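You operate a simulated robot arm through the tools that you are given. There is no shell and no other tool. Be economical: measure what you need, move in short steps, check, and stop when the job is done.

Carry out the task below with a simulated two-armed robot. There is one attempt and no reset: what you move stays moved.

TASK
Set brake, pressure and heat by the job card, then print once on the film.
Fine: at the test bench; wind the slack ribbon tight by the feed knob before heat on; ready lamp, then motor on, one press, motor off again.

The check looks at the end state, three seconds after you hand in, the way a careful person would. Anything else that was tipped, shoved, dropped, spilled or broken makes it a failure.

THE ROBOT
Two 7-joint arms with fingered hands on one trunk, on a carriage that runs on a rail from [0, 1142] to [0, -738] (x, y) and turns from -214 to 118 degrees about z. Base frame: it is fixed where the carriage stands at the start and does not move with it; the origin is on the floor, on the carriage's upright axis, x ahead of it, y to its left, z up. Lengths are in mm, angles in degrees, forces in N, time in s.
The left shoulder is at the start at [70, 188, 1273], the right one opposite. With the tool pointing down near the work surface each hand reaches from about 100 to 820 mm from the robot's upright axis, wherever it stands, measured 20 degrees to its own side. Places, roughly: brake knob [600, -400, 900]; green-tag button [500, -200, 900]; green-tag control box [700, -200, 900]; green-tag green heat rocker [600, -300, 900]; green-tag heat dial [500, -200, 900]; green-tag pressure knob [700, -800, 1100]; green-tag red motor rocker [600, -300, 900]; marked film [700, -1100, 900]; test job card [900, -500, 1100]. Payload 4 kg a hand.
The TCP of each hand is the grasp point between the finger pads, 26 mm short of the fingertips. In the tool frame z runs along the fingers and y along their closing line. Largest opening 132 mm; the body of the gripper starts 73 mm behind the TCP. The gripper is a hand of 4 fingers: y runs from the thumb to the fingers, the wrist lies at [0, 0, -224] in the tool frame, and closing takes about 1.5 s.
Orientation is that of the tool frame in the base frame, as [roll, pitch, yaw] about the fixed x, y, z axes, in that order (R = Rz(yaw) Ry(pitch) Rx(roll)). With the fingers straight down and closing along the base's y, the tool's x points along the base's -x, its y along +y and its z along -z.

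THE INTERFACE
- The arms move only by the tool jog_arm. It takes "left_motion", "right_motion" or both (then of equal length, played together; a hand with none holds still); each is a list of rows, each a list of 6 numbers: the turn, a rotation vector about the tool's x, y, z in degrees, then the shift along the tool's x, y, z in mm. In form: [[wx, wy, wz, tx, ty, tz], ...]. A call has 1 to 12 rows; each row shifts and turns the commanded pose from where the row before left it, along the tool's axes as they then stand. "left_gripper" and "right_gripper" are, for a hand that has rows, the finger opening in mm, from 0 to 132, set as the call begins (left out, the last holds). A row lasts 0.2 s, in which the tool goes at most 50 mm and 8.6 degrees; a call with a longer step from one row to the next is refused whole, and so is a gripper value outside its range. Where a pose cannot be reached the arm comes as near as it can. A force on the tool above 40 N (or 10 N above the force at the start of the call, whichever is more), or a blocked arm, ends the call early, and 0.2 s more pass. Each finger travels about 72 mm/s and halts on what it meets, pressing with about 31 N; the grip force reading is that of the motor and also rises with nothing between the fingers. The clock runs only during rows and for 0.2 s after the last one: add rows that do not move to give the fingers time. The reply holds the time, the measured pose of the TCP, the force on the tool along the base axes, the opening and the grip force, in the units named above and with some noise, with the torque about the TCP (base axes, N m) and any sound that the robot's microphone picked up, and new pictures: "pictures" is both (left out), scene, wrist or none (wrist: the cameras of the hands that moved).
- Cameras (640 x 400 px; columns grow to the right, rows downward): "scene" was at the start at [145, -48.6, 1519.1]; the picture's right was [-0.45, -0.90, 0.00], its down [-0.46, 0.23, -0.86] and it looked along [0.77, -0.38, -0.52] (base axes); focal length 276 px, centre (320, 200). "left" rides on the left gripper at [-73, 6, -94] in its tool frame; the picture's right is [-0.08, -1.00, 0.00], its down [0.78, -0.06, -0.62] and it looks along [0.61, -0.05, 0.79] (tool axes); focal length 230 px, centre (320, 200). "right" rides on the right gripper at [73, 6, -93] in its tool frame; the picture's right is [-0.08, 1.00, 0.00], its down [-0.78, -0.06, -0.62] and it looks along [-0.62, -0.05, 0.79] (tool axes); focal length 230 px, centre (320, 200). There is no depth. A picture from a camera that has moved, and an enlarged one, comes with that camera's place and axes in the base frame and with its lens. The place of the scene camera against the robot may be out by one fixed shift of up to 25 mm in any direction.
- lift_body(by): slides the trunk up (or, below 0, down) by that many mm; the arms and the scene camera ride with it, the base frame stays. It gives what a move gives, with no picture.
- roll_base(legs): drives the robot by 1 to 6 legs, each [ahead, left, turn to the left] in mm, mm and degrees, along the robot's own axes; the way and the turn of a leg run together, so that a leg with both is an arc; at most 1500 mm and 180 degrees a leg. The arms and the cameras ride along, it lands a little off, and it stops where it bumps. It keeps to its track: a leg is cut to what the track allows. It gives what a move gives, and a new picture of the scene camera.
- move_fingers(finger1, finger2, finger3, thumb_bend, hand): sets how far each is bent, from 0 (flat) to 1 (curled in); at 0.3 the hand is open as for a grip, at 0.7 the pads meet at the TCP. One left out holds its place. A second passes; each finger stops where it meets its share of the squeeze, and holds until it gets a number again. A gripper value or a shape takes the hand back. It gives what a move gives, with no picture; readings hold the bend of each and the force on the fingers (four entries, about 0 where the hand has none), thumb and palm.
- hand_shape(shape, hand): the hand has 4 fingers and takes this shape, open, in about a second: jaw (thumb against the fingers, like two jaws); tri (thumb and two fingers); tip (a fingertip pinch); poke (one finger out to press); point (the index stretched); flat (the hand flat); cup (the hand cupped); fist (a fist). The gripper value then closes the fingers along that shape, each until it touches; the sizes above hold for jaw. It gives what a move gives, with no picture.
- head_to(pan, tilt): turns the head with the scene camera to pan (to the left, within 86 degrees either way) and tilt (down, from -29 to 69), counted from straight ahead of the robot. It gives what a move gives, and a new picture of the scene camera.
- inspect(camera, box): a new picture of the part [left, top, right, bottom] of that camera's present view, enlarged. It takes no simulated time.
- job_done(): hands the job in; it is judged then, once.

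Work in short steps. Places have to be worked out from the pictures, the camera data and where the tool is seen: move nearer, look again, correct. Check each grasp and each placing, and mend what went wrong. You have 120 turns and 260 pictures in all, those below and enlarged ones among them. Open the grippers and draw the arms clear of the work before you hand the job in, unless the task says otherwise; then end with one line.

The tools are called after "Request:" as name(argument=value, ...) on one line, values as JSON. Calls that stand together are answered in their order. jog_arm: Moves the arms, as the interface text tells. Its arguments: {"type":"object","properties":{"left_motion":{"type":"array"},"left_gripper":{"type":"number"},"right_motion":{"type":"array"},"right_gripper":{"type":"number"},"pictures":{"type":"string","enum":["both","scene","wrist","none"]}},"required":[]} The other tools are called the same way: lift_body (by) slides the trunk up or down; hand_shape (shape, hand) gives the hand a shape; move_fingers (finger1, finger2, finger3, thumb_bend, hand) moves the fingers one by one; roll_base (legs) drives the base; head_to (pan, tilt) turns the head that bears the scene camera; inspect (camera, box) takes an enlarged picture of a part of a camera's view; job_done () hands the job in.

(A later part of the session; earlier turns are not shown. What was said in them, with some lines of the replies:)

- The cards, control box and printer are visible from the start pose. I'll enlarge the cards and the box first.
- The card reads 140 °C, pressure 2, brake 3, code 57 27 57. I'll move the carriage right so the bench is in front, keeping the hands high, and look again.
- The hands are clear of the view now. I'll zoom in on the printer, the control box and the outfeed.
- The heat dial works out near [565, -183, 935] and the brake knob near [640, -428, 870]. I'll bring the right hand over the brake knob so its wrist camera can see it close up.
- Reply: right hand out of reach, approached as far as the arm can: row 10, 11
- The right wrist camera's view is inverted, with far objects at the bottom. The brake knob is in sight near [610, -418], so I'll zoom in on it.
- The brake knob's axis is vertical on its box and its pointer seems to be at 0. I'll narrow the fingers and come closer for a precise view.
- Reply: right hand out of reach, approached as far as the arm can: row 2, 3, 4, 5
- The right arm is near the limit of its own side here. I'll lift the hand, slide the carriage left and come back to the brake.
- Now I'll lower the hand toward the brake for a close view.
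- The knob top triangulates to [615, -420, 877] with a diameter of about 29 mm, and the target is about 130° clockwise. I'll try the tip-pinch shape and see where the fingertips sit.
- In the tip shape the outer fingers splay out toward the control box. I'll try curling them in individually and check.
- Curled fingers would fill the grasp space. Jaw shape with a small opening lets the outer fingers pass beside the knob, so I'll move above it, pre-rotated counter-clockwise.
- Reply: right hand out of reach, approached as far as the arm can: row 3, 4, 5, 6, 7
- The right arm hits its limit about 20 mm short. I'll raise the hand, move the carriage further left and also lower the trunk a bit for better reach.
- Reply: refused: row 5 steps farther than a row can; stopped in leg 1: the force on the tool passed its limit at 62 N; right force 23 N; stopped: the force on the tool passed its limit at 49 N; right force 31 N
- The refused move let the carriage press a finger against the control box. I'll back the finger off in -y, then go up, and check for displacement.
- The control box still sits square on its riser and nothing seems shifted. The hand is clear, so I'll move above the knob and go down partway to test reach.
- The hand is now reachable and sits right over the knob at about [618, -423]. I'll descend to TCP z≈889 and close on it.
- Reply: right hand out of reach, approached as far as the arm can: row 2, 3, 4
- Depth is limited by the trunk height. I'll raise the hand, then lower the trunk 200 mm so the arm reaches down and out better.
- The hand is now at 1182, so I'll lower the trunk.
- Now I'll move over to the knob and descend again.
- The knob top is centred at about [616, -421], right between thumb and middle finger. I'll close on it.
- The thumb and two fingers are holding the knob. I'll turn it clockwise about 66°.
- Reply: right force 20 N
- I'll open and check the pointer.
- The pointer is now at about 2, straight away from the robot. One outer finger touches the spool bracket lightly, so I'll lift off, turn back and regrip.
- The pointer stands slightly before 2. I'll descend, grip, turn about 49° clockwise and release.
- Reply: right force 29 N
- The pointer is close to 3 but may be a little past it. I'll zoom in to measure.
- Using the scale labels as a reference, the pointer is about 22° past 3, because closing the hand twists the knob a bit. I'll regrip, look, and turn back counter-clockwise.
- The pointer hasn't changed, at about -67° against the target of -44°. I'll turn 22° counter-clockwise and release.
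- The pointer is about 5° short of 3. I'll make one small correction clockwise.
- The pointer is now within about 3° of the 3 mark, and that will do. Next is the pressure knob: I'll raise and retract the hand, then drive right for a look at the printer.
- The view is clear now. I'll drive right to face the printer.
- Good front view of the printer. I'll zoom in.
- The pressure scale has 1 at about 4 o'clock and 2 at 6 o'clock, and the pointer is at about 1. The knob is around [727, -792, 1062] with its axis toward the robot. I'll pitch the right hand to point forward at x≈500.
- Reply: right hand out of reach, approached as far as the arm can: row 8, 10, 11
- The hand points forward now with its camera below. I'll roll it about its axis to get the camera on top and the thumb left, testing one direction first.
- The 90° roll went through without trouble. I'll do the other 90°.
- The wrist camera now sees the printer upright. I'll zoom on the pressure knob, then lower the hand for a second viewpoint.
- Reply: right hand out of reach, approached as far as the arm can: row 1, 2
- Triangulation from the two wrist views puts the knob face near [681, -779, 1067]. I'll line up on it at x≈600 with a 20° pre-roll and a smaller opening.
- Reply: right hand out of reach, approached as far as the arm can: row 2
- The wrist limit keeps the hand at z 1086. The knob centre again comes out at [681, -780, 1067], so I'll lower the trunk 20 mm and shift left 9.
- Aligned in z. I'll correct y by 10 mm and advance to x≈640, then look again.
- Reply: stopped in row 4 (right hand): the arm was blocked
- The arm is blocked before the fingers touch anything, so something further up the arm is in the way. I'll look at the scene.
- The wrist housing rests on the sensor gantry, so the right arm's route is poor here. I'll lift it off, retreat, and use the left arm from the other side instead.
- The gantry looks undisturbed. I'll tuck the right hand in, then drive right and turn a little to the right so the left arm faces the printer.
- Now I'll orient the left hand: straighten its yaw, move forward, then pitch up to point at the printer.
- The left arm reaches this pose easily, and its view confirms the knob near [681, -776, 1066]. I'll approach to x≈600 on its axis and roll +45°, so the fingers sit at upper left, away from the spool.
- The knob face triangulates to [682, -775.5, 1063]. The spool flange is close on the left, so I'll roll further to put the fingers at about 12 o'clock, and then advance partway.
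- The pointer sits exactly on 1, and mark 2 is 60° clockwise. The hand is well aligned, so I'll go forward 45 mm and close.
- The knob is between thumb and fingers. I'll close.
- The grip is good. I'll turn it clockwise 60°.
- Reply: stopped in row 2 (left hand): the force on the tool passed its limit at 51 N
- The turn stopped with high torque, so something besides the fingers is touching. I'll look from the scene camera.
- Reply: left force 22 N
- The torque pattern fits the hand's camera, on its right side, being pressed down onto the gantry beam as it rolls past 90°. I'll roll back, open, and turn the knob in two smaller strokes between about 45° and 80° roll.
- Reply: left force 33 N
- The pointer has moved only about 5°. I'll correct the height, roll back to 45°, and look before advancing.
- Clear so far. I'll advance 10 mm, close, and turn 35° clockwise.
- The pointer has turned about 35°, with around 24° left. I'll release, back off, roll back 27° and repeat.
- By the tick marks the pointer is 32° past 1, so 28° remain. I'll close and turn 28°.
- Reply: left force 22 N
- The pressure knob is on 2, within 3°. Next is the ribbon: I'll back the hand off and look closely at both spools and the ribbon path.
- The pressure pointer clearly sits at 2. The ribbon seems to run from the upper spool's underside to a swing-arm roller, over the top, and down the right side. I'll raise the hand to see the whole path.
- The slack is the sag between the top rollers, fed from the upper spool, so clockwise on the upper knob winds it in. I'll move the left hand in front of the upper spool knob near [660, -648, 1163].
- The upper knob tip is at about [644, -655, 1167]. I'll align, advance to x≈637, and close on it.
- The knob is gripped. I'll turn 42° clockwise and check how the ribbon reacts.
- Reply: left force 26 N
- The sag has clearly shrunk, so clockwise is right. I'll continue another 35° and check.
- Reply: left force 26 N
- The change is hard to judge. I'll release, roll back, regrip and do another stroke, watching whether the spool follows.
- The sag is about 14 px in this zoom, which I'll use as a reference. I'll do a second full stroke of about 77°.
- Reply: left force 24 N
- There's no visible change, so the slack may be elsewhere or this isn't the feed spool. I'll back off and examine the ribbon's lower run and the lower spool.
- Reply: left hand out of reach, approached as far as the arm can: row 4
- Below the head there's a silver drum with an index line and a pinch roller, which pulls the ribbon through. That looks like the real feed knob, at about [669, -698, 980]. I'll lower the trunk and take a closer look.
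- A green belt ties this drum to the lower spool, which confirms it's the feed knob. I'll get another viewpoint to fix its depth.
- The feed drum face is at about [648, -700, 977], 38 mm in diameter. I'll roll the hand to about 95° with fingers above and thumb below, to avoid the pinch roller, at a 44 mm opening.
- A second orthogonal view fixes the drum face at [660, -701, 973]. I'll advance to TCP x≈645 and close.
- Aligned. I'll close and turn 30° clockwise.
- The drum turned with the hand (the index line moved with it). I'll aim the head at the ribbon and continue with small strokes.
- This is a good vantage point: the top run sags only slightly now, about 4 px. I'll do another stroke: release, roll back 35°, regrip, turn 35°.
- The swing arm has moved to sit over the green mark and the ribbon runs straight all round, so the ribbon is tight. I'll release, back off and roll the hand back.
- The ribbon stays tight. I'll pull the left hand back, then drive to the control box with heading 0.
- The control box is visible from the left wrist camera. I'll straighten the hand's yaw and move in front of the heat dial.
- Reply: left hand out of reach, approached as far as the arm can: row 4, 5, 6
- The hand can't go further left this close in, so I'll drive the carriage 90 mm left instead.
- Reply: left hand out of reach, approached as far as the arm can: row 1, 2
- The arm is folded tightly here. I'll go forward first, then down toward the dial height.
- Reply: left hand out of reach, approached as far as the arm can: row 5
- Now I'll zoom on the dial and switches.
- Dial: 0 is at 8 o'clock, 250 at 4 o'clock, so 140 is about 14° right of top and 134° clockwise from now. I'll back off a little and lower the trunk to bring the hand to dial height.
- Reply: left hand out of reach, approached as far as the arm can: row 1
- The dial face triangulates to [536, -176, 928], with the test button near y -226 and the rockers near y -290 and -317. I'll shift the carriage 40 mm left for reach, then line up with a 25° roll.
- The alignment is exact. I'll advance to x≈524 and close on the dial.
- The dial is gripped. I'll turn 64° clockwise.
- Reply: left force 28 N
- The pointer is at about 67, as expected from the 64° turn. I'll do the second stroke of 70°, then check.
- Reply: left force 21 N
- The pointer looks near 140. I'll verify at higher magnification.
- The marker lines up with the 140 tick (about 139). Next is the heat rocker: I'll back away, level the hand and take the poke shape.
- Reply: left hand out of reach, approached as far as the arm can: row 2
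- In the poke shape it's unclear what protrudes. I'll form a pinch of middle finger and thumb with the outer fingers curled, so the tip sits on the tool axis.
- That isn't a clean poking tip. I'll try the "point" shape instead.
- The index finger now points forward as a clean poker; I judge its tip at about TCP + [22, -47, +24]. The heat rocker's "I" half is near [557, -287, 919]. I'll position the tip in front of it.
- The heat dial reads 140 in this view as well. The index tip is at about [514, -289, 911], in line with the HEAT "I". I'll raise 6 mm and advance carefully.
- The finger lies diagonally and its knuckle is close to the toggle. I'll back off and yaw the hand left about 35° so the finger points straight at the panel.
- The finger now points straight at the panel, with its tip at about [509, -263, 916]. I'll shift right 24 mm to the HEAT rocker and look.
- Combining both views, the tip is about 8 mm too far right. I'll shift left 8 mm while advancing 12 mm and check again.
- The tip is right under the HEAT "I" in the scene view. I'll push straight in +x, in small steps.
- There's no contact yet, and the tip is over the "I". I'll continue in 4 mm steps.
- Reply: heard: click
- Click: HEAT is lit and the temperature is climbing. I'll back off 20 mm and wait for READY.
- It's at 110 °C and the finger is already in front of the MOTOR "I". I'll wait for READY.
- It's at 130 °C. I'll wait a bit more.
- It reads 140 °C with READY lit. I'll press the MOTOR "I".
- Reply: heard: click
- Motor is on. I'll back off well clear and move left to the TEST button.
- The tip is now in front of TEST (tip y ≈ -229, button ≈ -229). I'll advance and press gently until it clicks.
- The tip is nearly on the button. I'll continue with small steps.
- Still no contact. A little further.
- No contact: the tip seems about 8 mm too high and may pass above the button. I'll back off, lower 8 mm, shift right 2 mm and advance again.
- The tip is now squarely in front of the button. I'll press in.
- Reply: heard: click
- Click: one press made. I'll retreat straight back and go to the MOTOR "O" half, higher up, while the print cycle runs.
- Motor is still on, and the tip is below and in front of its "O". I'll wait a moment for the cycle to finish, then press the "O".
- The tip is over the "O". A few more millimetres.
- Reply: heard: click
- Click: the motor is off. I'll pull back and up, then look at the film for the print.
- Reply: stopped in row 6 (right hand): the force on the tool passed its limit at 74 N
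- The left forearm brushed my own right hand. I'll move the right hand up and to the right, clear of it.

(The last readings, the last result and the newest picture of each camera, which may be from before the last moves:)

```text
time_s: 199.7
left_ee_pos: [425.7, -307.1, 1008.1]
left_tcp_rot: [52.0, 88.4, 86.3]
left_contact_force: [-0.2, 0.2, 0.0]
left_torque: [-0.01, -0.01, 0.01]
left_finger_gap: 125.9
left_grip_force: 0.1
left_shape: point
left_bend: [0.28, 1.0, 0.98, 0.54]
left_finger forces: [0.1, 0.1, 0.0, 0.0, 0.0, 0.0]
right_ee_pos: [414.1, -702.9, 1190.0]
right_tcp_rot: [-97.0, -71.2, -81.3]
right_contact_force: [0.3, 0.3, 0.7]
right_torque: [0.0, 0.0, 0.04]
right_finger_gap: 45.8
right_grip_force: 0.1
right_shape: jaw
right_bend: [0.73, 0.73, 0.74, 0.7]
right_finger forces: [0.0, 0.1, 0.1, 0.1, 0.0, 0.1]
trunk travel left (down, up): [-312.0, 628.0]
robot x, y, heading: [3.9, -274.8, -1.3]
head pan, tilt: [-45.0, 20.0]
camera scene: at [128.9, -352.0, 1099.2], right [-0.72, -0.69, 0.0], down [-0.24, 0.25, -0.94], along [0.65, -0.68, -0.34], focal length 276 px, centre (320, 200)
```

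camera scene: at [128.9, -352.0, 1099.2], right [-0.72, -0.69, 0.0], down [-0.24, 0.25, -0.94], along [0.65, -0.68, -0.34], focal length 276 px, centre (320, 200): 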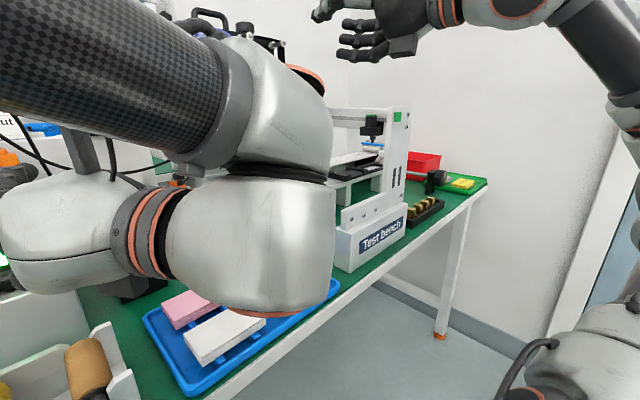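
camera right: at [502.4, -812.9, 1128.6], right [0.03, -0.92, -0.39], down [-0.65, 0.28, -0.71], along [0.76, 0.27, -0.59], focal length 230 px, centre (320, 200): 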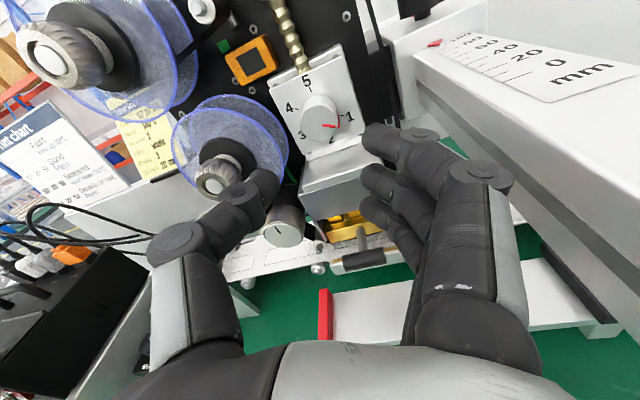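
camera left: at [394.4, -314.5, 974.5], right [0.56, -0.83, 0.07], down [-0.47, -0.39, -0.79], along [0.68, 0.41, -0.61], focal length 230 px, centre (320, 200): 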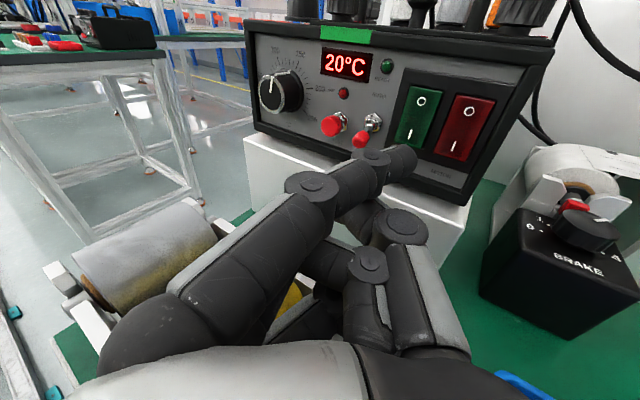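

Clear now. I'll raise the trunk to lift both arms well above the bench and open both hands.

Request:
lift_body(by=330)

Request:
hand_shape(shape="jaw", hand="left")

Request:
hand_shape(shape="jaw", hand="right")

Request:
head_to(pan=-48, tilt=38)

```text
time_s: 203.0
left_ee_pos: [425.8, -305.3, 1339.4]
left_tcp_rot: [51.2, 88.4, 85.4]
left_contact_force: [-0.6, -0.2, -0.6]
left_torque: [-0.03, -0.05, -0.01]
left_finger_gap: 125.9
left_grip_force: 0.1
left_shape: point
left_bend: [0.28, 1.0, 0.98, 0.54]
left_finger forces: [0.0, 0.0, 0.0, 0.1, 0.0, 0.0]
right_ee_pos: [413.4, -700.7, 1518.9]
right_tcp_rot: [-96.9, -71.0, -81.2]
right_contact_force: [0.3, -0.1, -0.1]
right_torque: [0.02, -0.01, 0.0]
right_finger_gap: 46.1
right_grip_force: 0.1
right_shape: jaw
right_bend: [0.73, 0.73, 0.74, 0.7]
right_finger forces: [0.0, 0.0, 0.0, 0.1, 0.0, 0.0]
trunk travel left (down, up): [-642.0, 298.0]
robot x, y, heading: [0.8, -273.2, -1.2]
head pan, tilt: [-45.0, 20.0]
```

```text
time_s: 203.9
left_ee_pos: [426.0, -305.9, 1339.8]
left_tcp_rot: [51.0, 88.5, 85.4]
left_contact_force: [0.6, -0.9, -0.1]
left_torque: [0.0, 0.0, 0.01]
left_finger_gap: 131.9
left_grip_force: 0.1
left_shape: jaw
left_bend: [0.3, 0.3, 0.3, 0.3]
left_finger forces: [0.0, 0.0, 0.0, 0.1, 0.0, 0.0]
right_ee_pos: [413.3, -700.7, 1519.6]
right_tcp_rot: [-96.9, -71.1, -81.4]
right_contact_force: [0.0, 0.4, 0.2]
right_torque: [0.01, -0.01, -0.02]
right_finger_gap: 46.0
right_grip_force: 0.1
right_shape: jaw
right_bend: [0.73, 0.73, 0.74, 0.7]
right_finger forces: [0.1, 0.0, 0.0, 0.1, 0.0, 0.0]
trunk travel left (down, up): [-642.0, 298.0]
robot x, y, heading: [-0.3, -271.2, -1.4]
head pan, tilt: [-45.0, 20.0]
```

```text
time_s: 204.8
left_ee_pos: [425.1, -306.1, 1338.4]
left_tcp_rot: [51.1, 88.5, 85.5]
left_contact_force: [-0.6, -0.4, -0.3]
left_torque: [-0.01, -0.01, -0.01]
left_finger_gap: 131.6
left_grip_force: 0.0
left_shape: jaw
left_bend: [0.3, 0.3, 0.3, 0.3]
left_finger forces: [0.1, 0.0, 0.0, 0.0, 0.1, 0.1]
right_ee_pos: [413.2, -699.9, 1520.2]
right_tcp_rot: [-96.9, -71.1, -81.4]
right_contact_force: [-0.4, 0.1, -0.5]
right_torque: [0.0, 0.02, -0.01]
right_finger_gap: 131.6
right_grip_force: 0.1
right_shape: jaw
right_bend: [0.3, 0.3, 0.3, 0.3]
right_finger forces: [0.0, 0.1, 0.0, 0.0, 0.1, 0.0]
trunk travel left (down, up): [-642.0, 298.0]
robot x, y, heading: [-1.7, -275.3, -1.4]
head pan, tilt: [-45.0, 20.0]
```

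```text
time_s: 205.6
left_ee_pos: [425.0, -305.9, 1337.9]
left_tcp_rot: [51.2, 88.6, 85.4]
left_contact_force: [-0.4, 0.8, 1.4]
left_torque: [-0.02, -0.02, 0.0]
left_finger_gap: 132.0
left_grip_force: 0.1
left_shape: jaw
left_bend: [0.3, 0.3, 0.3, 0.3]
left_finger forces: [0.0, 0.1, 0.1, 0.1, 0.0, 0.1]
right_ee_pos: [414.1, -700.0, 1521.5]
right_tcp_rot: [-96.9, -71.1, -81.4]
right_contact_force: [0.5, 0.0, 0.3]
right_torque: [-0.01, 0.01, 0.04]
right_finger_gap: 131.7
right_grip_force: 0.1
right_shape: jaw
right_bend: [0.3, 0.3, 0.3, 0.3]
right_finger forces: [0.1, 0.1, 0.0, 0.1, 0.0, 0.0]
trunk travel left (down, up): [-642.0, 298.0]
robot x, y, heading: [-1.1, -273.8, -1.3]
head pan, tilt: [-48.0, 38.0]
camera scene: at [120.6, -348.6, 1400.9], right [-0.76, -0.65, 0.0], down [-0.4, 0.47, -0.79], along [0.51, -0.6, -0.62], focal length 276 px, centre (320, 200)
```

scene: 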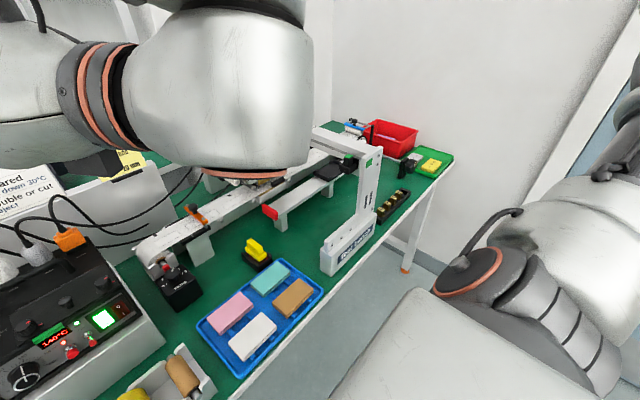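

The bench looks undisturbed. The right hand's camera faces the printer, so I'll use it to check the print and the brake and pressure settings.

Request:
inspect(camera="right", box=[0, 0, 640, 400])

Request:
roll_base(legs=[[0, -350, 0]])

Request:
head_to(pan=-25, tilt=38)

```text
1.00 times, centred on (320, 200) of right (not enlarged: the box is as wide or as high as the picture)
camera zoom: at [324.7, -733.7, 1591.6], right [0.02, -0.92, -0.39], down [-0.66, 0.28, -0.7], along [0.75, 0.27, -0.6], focal length 230 px, centre (320, 200)
```

zoom: 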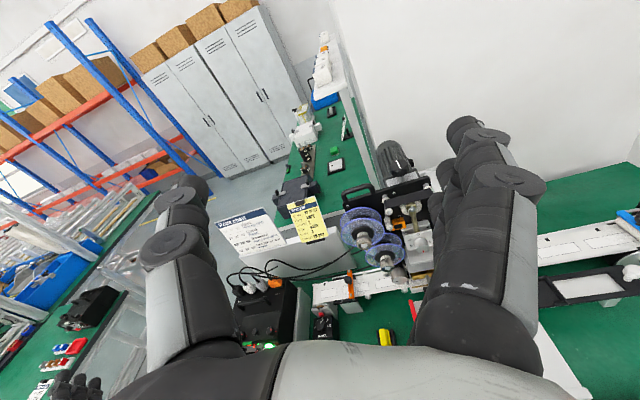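

```text
time_s: 207.9
left_ee_pos: [425.5, -657.1, 1339.4]
left_tcp_rot: [50.9, 88.6, 85.6]
left_contact_force: [-0.1, -0.3, 0.6]
left_torque: [0.02, -0.02, -0.03]
left_finger_gap: 132.0
left_grip_force: 0.0
left_shape: jaw
left_bend: [0.3, 0.3, 0.3, 0.3]
left_finger forces: [0.0, 0.0, 0.0, 0.0, 0.0, 0.0]
right_ee_pos: [417.1, -1051.9, 1520.1]
right_tcp_rot: [-96.8, -71.2, -80.9]
right_contact_force: [0.3, 0.1, -0.4]
right_torque: [-0.01, -0.04, -0.02]
right_finger_gap: 131.9
right_grip_force: 0.2
right_shape: jaw
right_bend: [0.3, 0.3, 0.3, 0.3]
right_finger forces: [0.0, 0.0, 0.0, 0.1, 0.0, 0.0]
trunk travel left (down, up): [-642.0, 298.0]
robot x, y, heading: [-1.2, -629.8, -1.0]
head pan, tilt: [-48.0, 38.0]
camera scene: at [121.1, -701.9, 1400.9], right [-0.75, -0.66, 0.0], down [-0.4, 0.46, -0.79], along [0.52, -0.59, -0.62], focal length 276 px, centre (320, 200)
```

scene: 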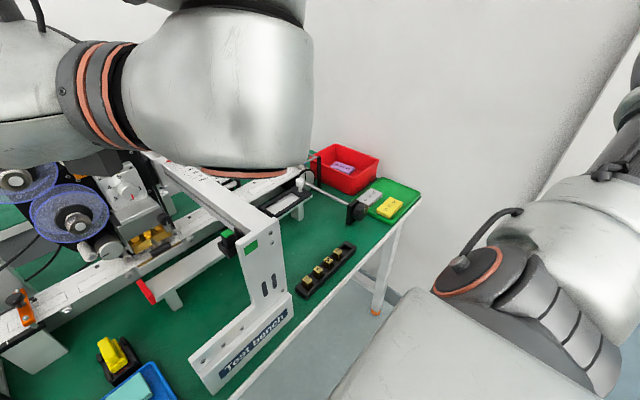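

```text
time_s: 208.8
left_ee_pos: [426.0, -657.7, 1338.1]
left_tcp_rot: [51.1, 88.5, 85.9]
left_contact_force: [0.0, 0.2, 0.2]
left_torque: [0.0, 0.02, -0.01]
left_finger_gap: 131.9
left_grip_force: 0.1
left_shape: jaw
left_bend: [0.3, 0.3, 0.3, 0.3]
left_finger forces: [0.0, 0.2, 0.1, 0.0, 0.0, 0.0]
right_ee_pos: [416.0, -1052.7, 1519.8]
right_tcp_rot: [-96.8, -71.2, -80.8]
right_contact_force: [0.7, -0.2, -0.3]
right_torque: [0.0, 0.01, -0.02]
right_finger_gap: 131.9
right_grip_force: 0.1
right_shape: jaw
right_bend: [0.3, 0.3, 0.3, 0.3]
right_finger forces: [0.0, 0.0, 0.0, 0.1, 0.0, 0.1]
trunk travel left (down, up): [-642.0, 298.0]
robot x, y, heading: [1.4, -627.0, -0.8]
head pan, tilt: [-25.0, 38.0]
camera scene: at [141.9, -675.7, 1400.9], right [-0.44, -0.9, 0.0], down [-0.55, 0.27, -0.79], along [0.71, -0.34, -0.62], focal length 276 px, centre (320, 200)
```

scene: 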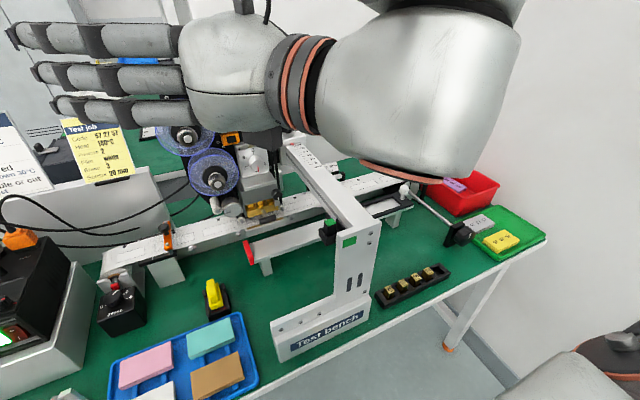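

I'll zoom on the film after the head, the brake and the pressure dial.

Request:
inspect(camera="scene", box=[200, 130, 320, 230])

Request:
inspect(camera="scene", box=[320, 160, 440, 230])

Request:
inspect(camera="scene", box=[60, 230, 220, 340])

Request:
inspect(camera="right", box=[0, 0, 640, 400])

```text
4.00 times, centred on (260, 180) of scene
camera zoom: at [141.9, -675.7, 1400.9], right [-0.44, -0.9, 0.0], down [-0.55, 0.27, -0.79], along [0.71, -0.34, -0.62], focal length 1103 px, centre (560, 280)
```

zoom: 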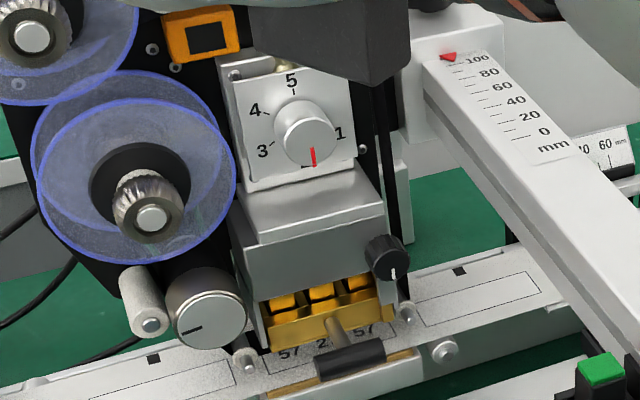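

```text
5.33 times, centred on (380, 195) of scene
camera zoom: at [141.9, -675.7, 1400.9], right [-0.44, -0.9, 0.0], down [-0.55, 0.27, -0.79], along [0.71, -0.34, -0.62], focal length 1470 px, centre (0, 227)
```

zoom: 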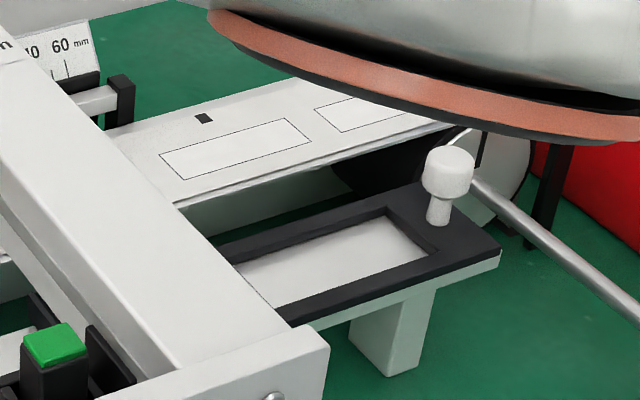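

```text
3.64 times, centred on (140, 285) of scene
camera zoom: at [141.9, -675.7, 1400.9], right [-0.44, -0.9, 0.0], down [-0.55, 0.27, -0.79], along [0.71, -0.34, -0.62], focal length 1002 px, centre (974, -109)
```

zoom: 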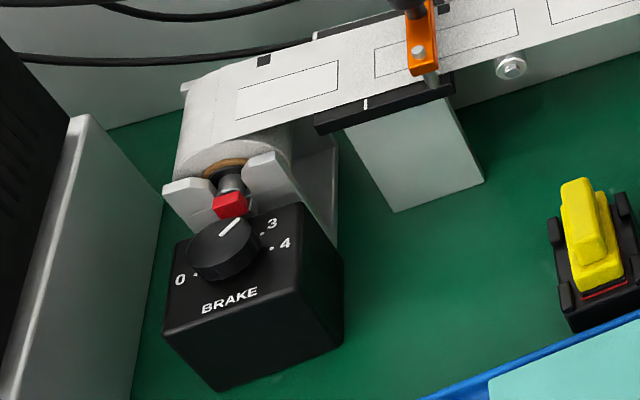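

```text
1.00 times, centred on (320, 200) of right (not enlarged: the box is as wide or as high as the picture)
camera zoom: at [327.9, -1086.4, 1591.6], right [0.03, -0.92, -0.39], down [-0.66, 0.28, -0.7], along [0.75, 0.28, -0.6], focal length 230 px, centre (320, 200)
```

zoom: 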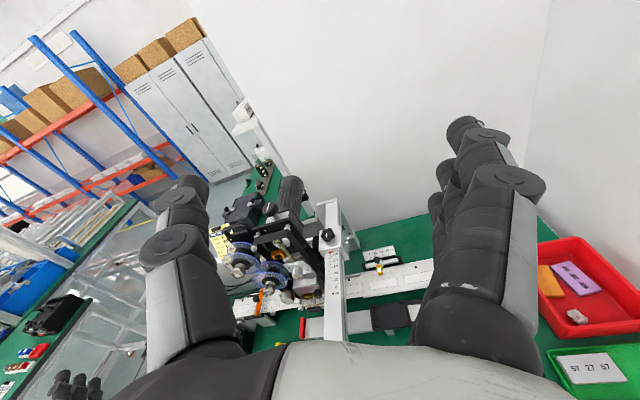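

The print "57 27 57" is on the film, the brake points at 3, and pressure is at 2. One last close look at the print and the ribbon.

Request:
inspect(camera="scene", box=[250, 195, 320, 235])

Request:
head_to(pan=25, tilt=30)

```text
9.14 times, centred on (285, 215) of scene
camera zoom: at [141.9, -675.7, 1400.9], right [-0.44, -0.9, 0.0], down [-0.55, 0.27, -0.79], along [0.71, -0.34, -0.62], focal length 2521 px, centre (640, 63)
```

zoom: 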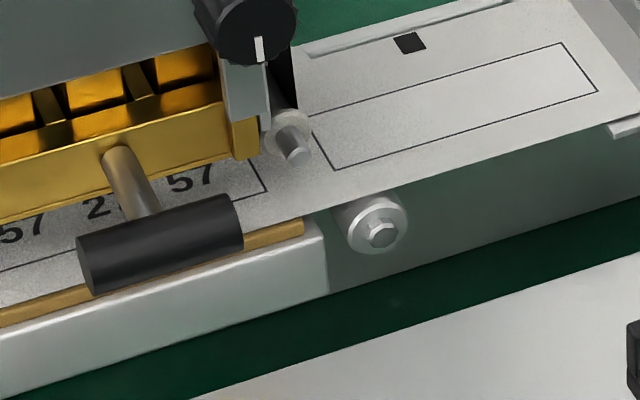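

```text
time_s: 209.9
left_ee_pos: [426.3, -658.2, 1338.4]
left_tcp_rot: [51.2, 88.5, 85.9]
left_contact_force: [0.4, -0.2, 0.2]
left_torque: [0.01, 0.0, 0.02]
left_finger_gap: 132.0
left_grip_force: 0.1
left_shape: jaw
left_bend: [0.3, 0.3, 0.3, 0.3]
left_finger forces: [0.0, 0.1, 0.1, 0.0, 0.0, 0.1]
right_ee_pos: [416.8, -1053.2, 1520.1]
right_tcp_rot: [-96.9, -71.2, -80.8]
right_contact_force: [-0.2, -0.3, -0.2]
right_torque: [-0.01, -0.01, 0.01]
right_finger_gap: 131.8
right_grip_force: 0.1
right_shape: jaw
right_bend: [0.3, 0.3, 0.3, 0.3]
right_finger forces: [0.1, 0.0, 0.0, 0.0, 0.1, 0.1]
trunk travel left (down, up): [-642.0, 298.0]
robot x, y, heading: [-1.2, -630.3, -1.2]
head pan, tilt: [25.0, 30.0]
camera scene: at [147.0, -601.0, 1413.2], right [0.41, -0.91, 0.0], down [-0.46, -0.2, -0.87], along [0.79, 0.35, -0.5], focal length 276 px, centre (320, 200)
```

scene: 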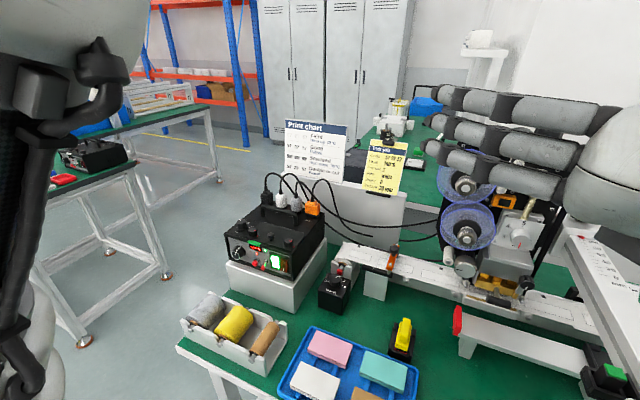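

The print is a clean, dark "57 27 57", made once. Motor is off, heat is at 140 °C and ready, nothing is disturbed, and both hands are open and clear. Handing in.

Request:
job_done()

```text
The job is handed in.
```

I set the brake to 3, pressure to 2 and heat to 140 °C, wound the ribbon tight by the feed knob, printed "57 27 57" once on the film after READY, and switched the motor off; heat is still on and at temperature, and a finger pressed the side of the control box once, which I saw leave no shift.
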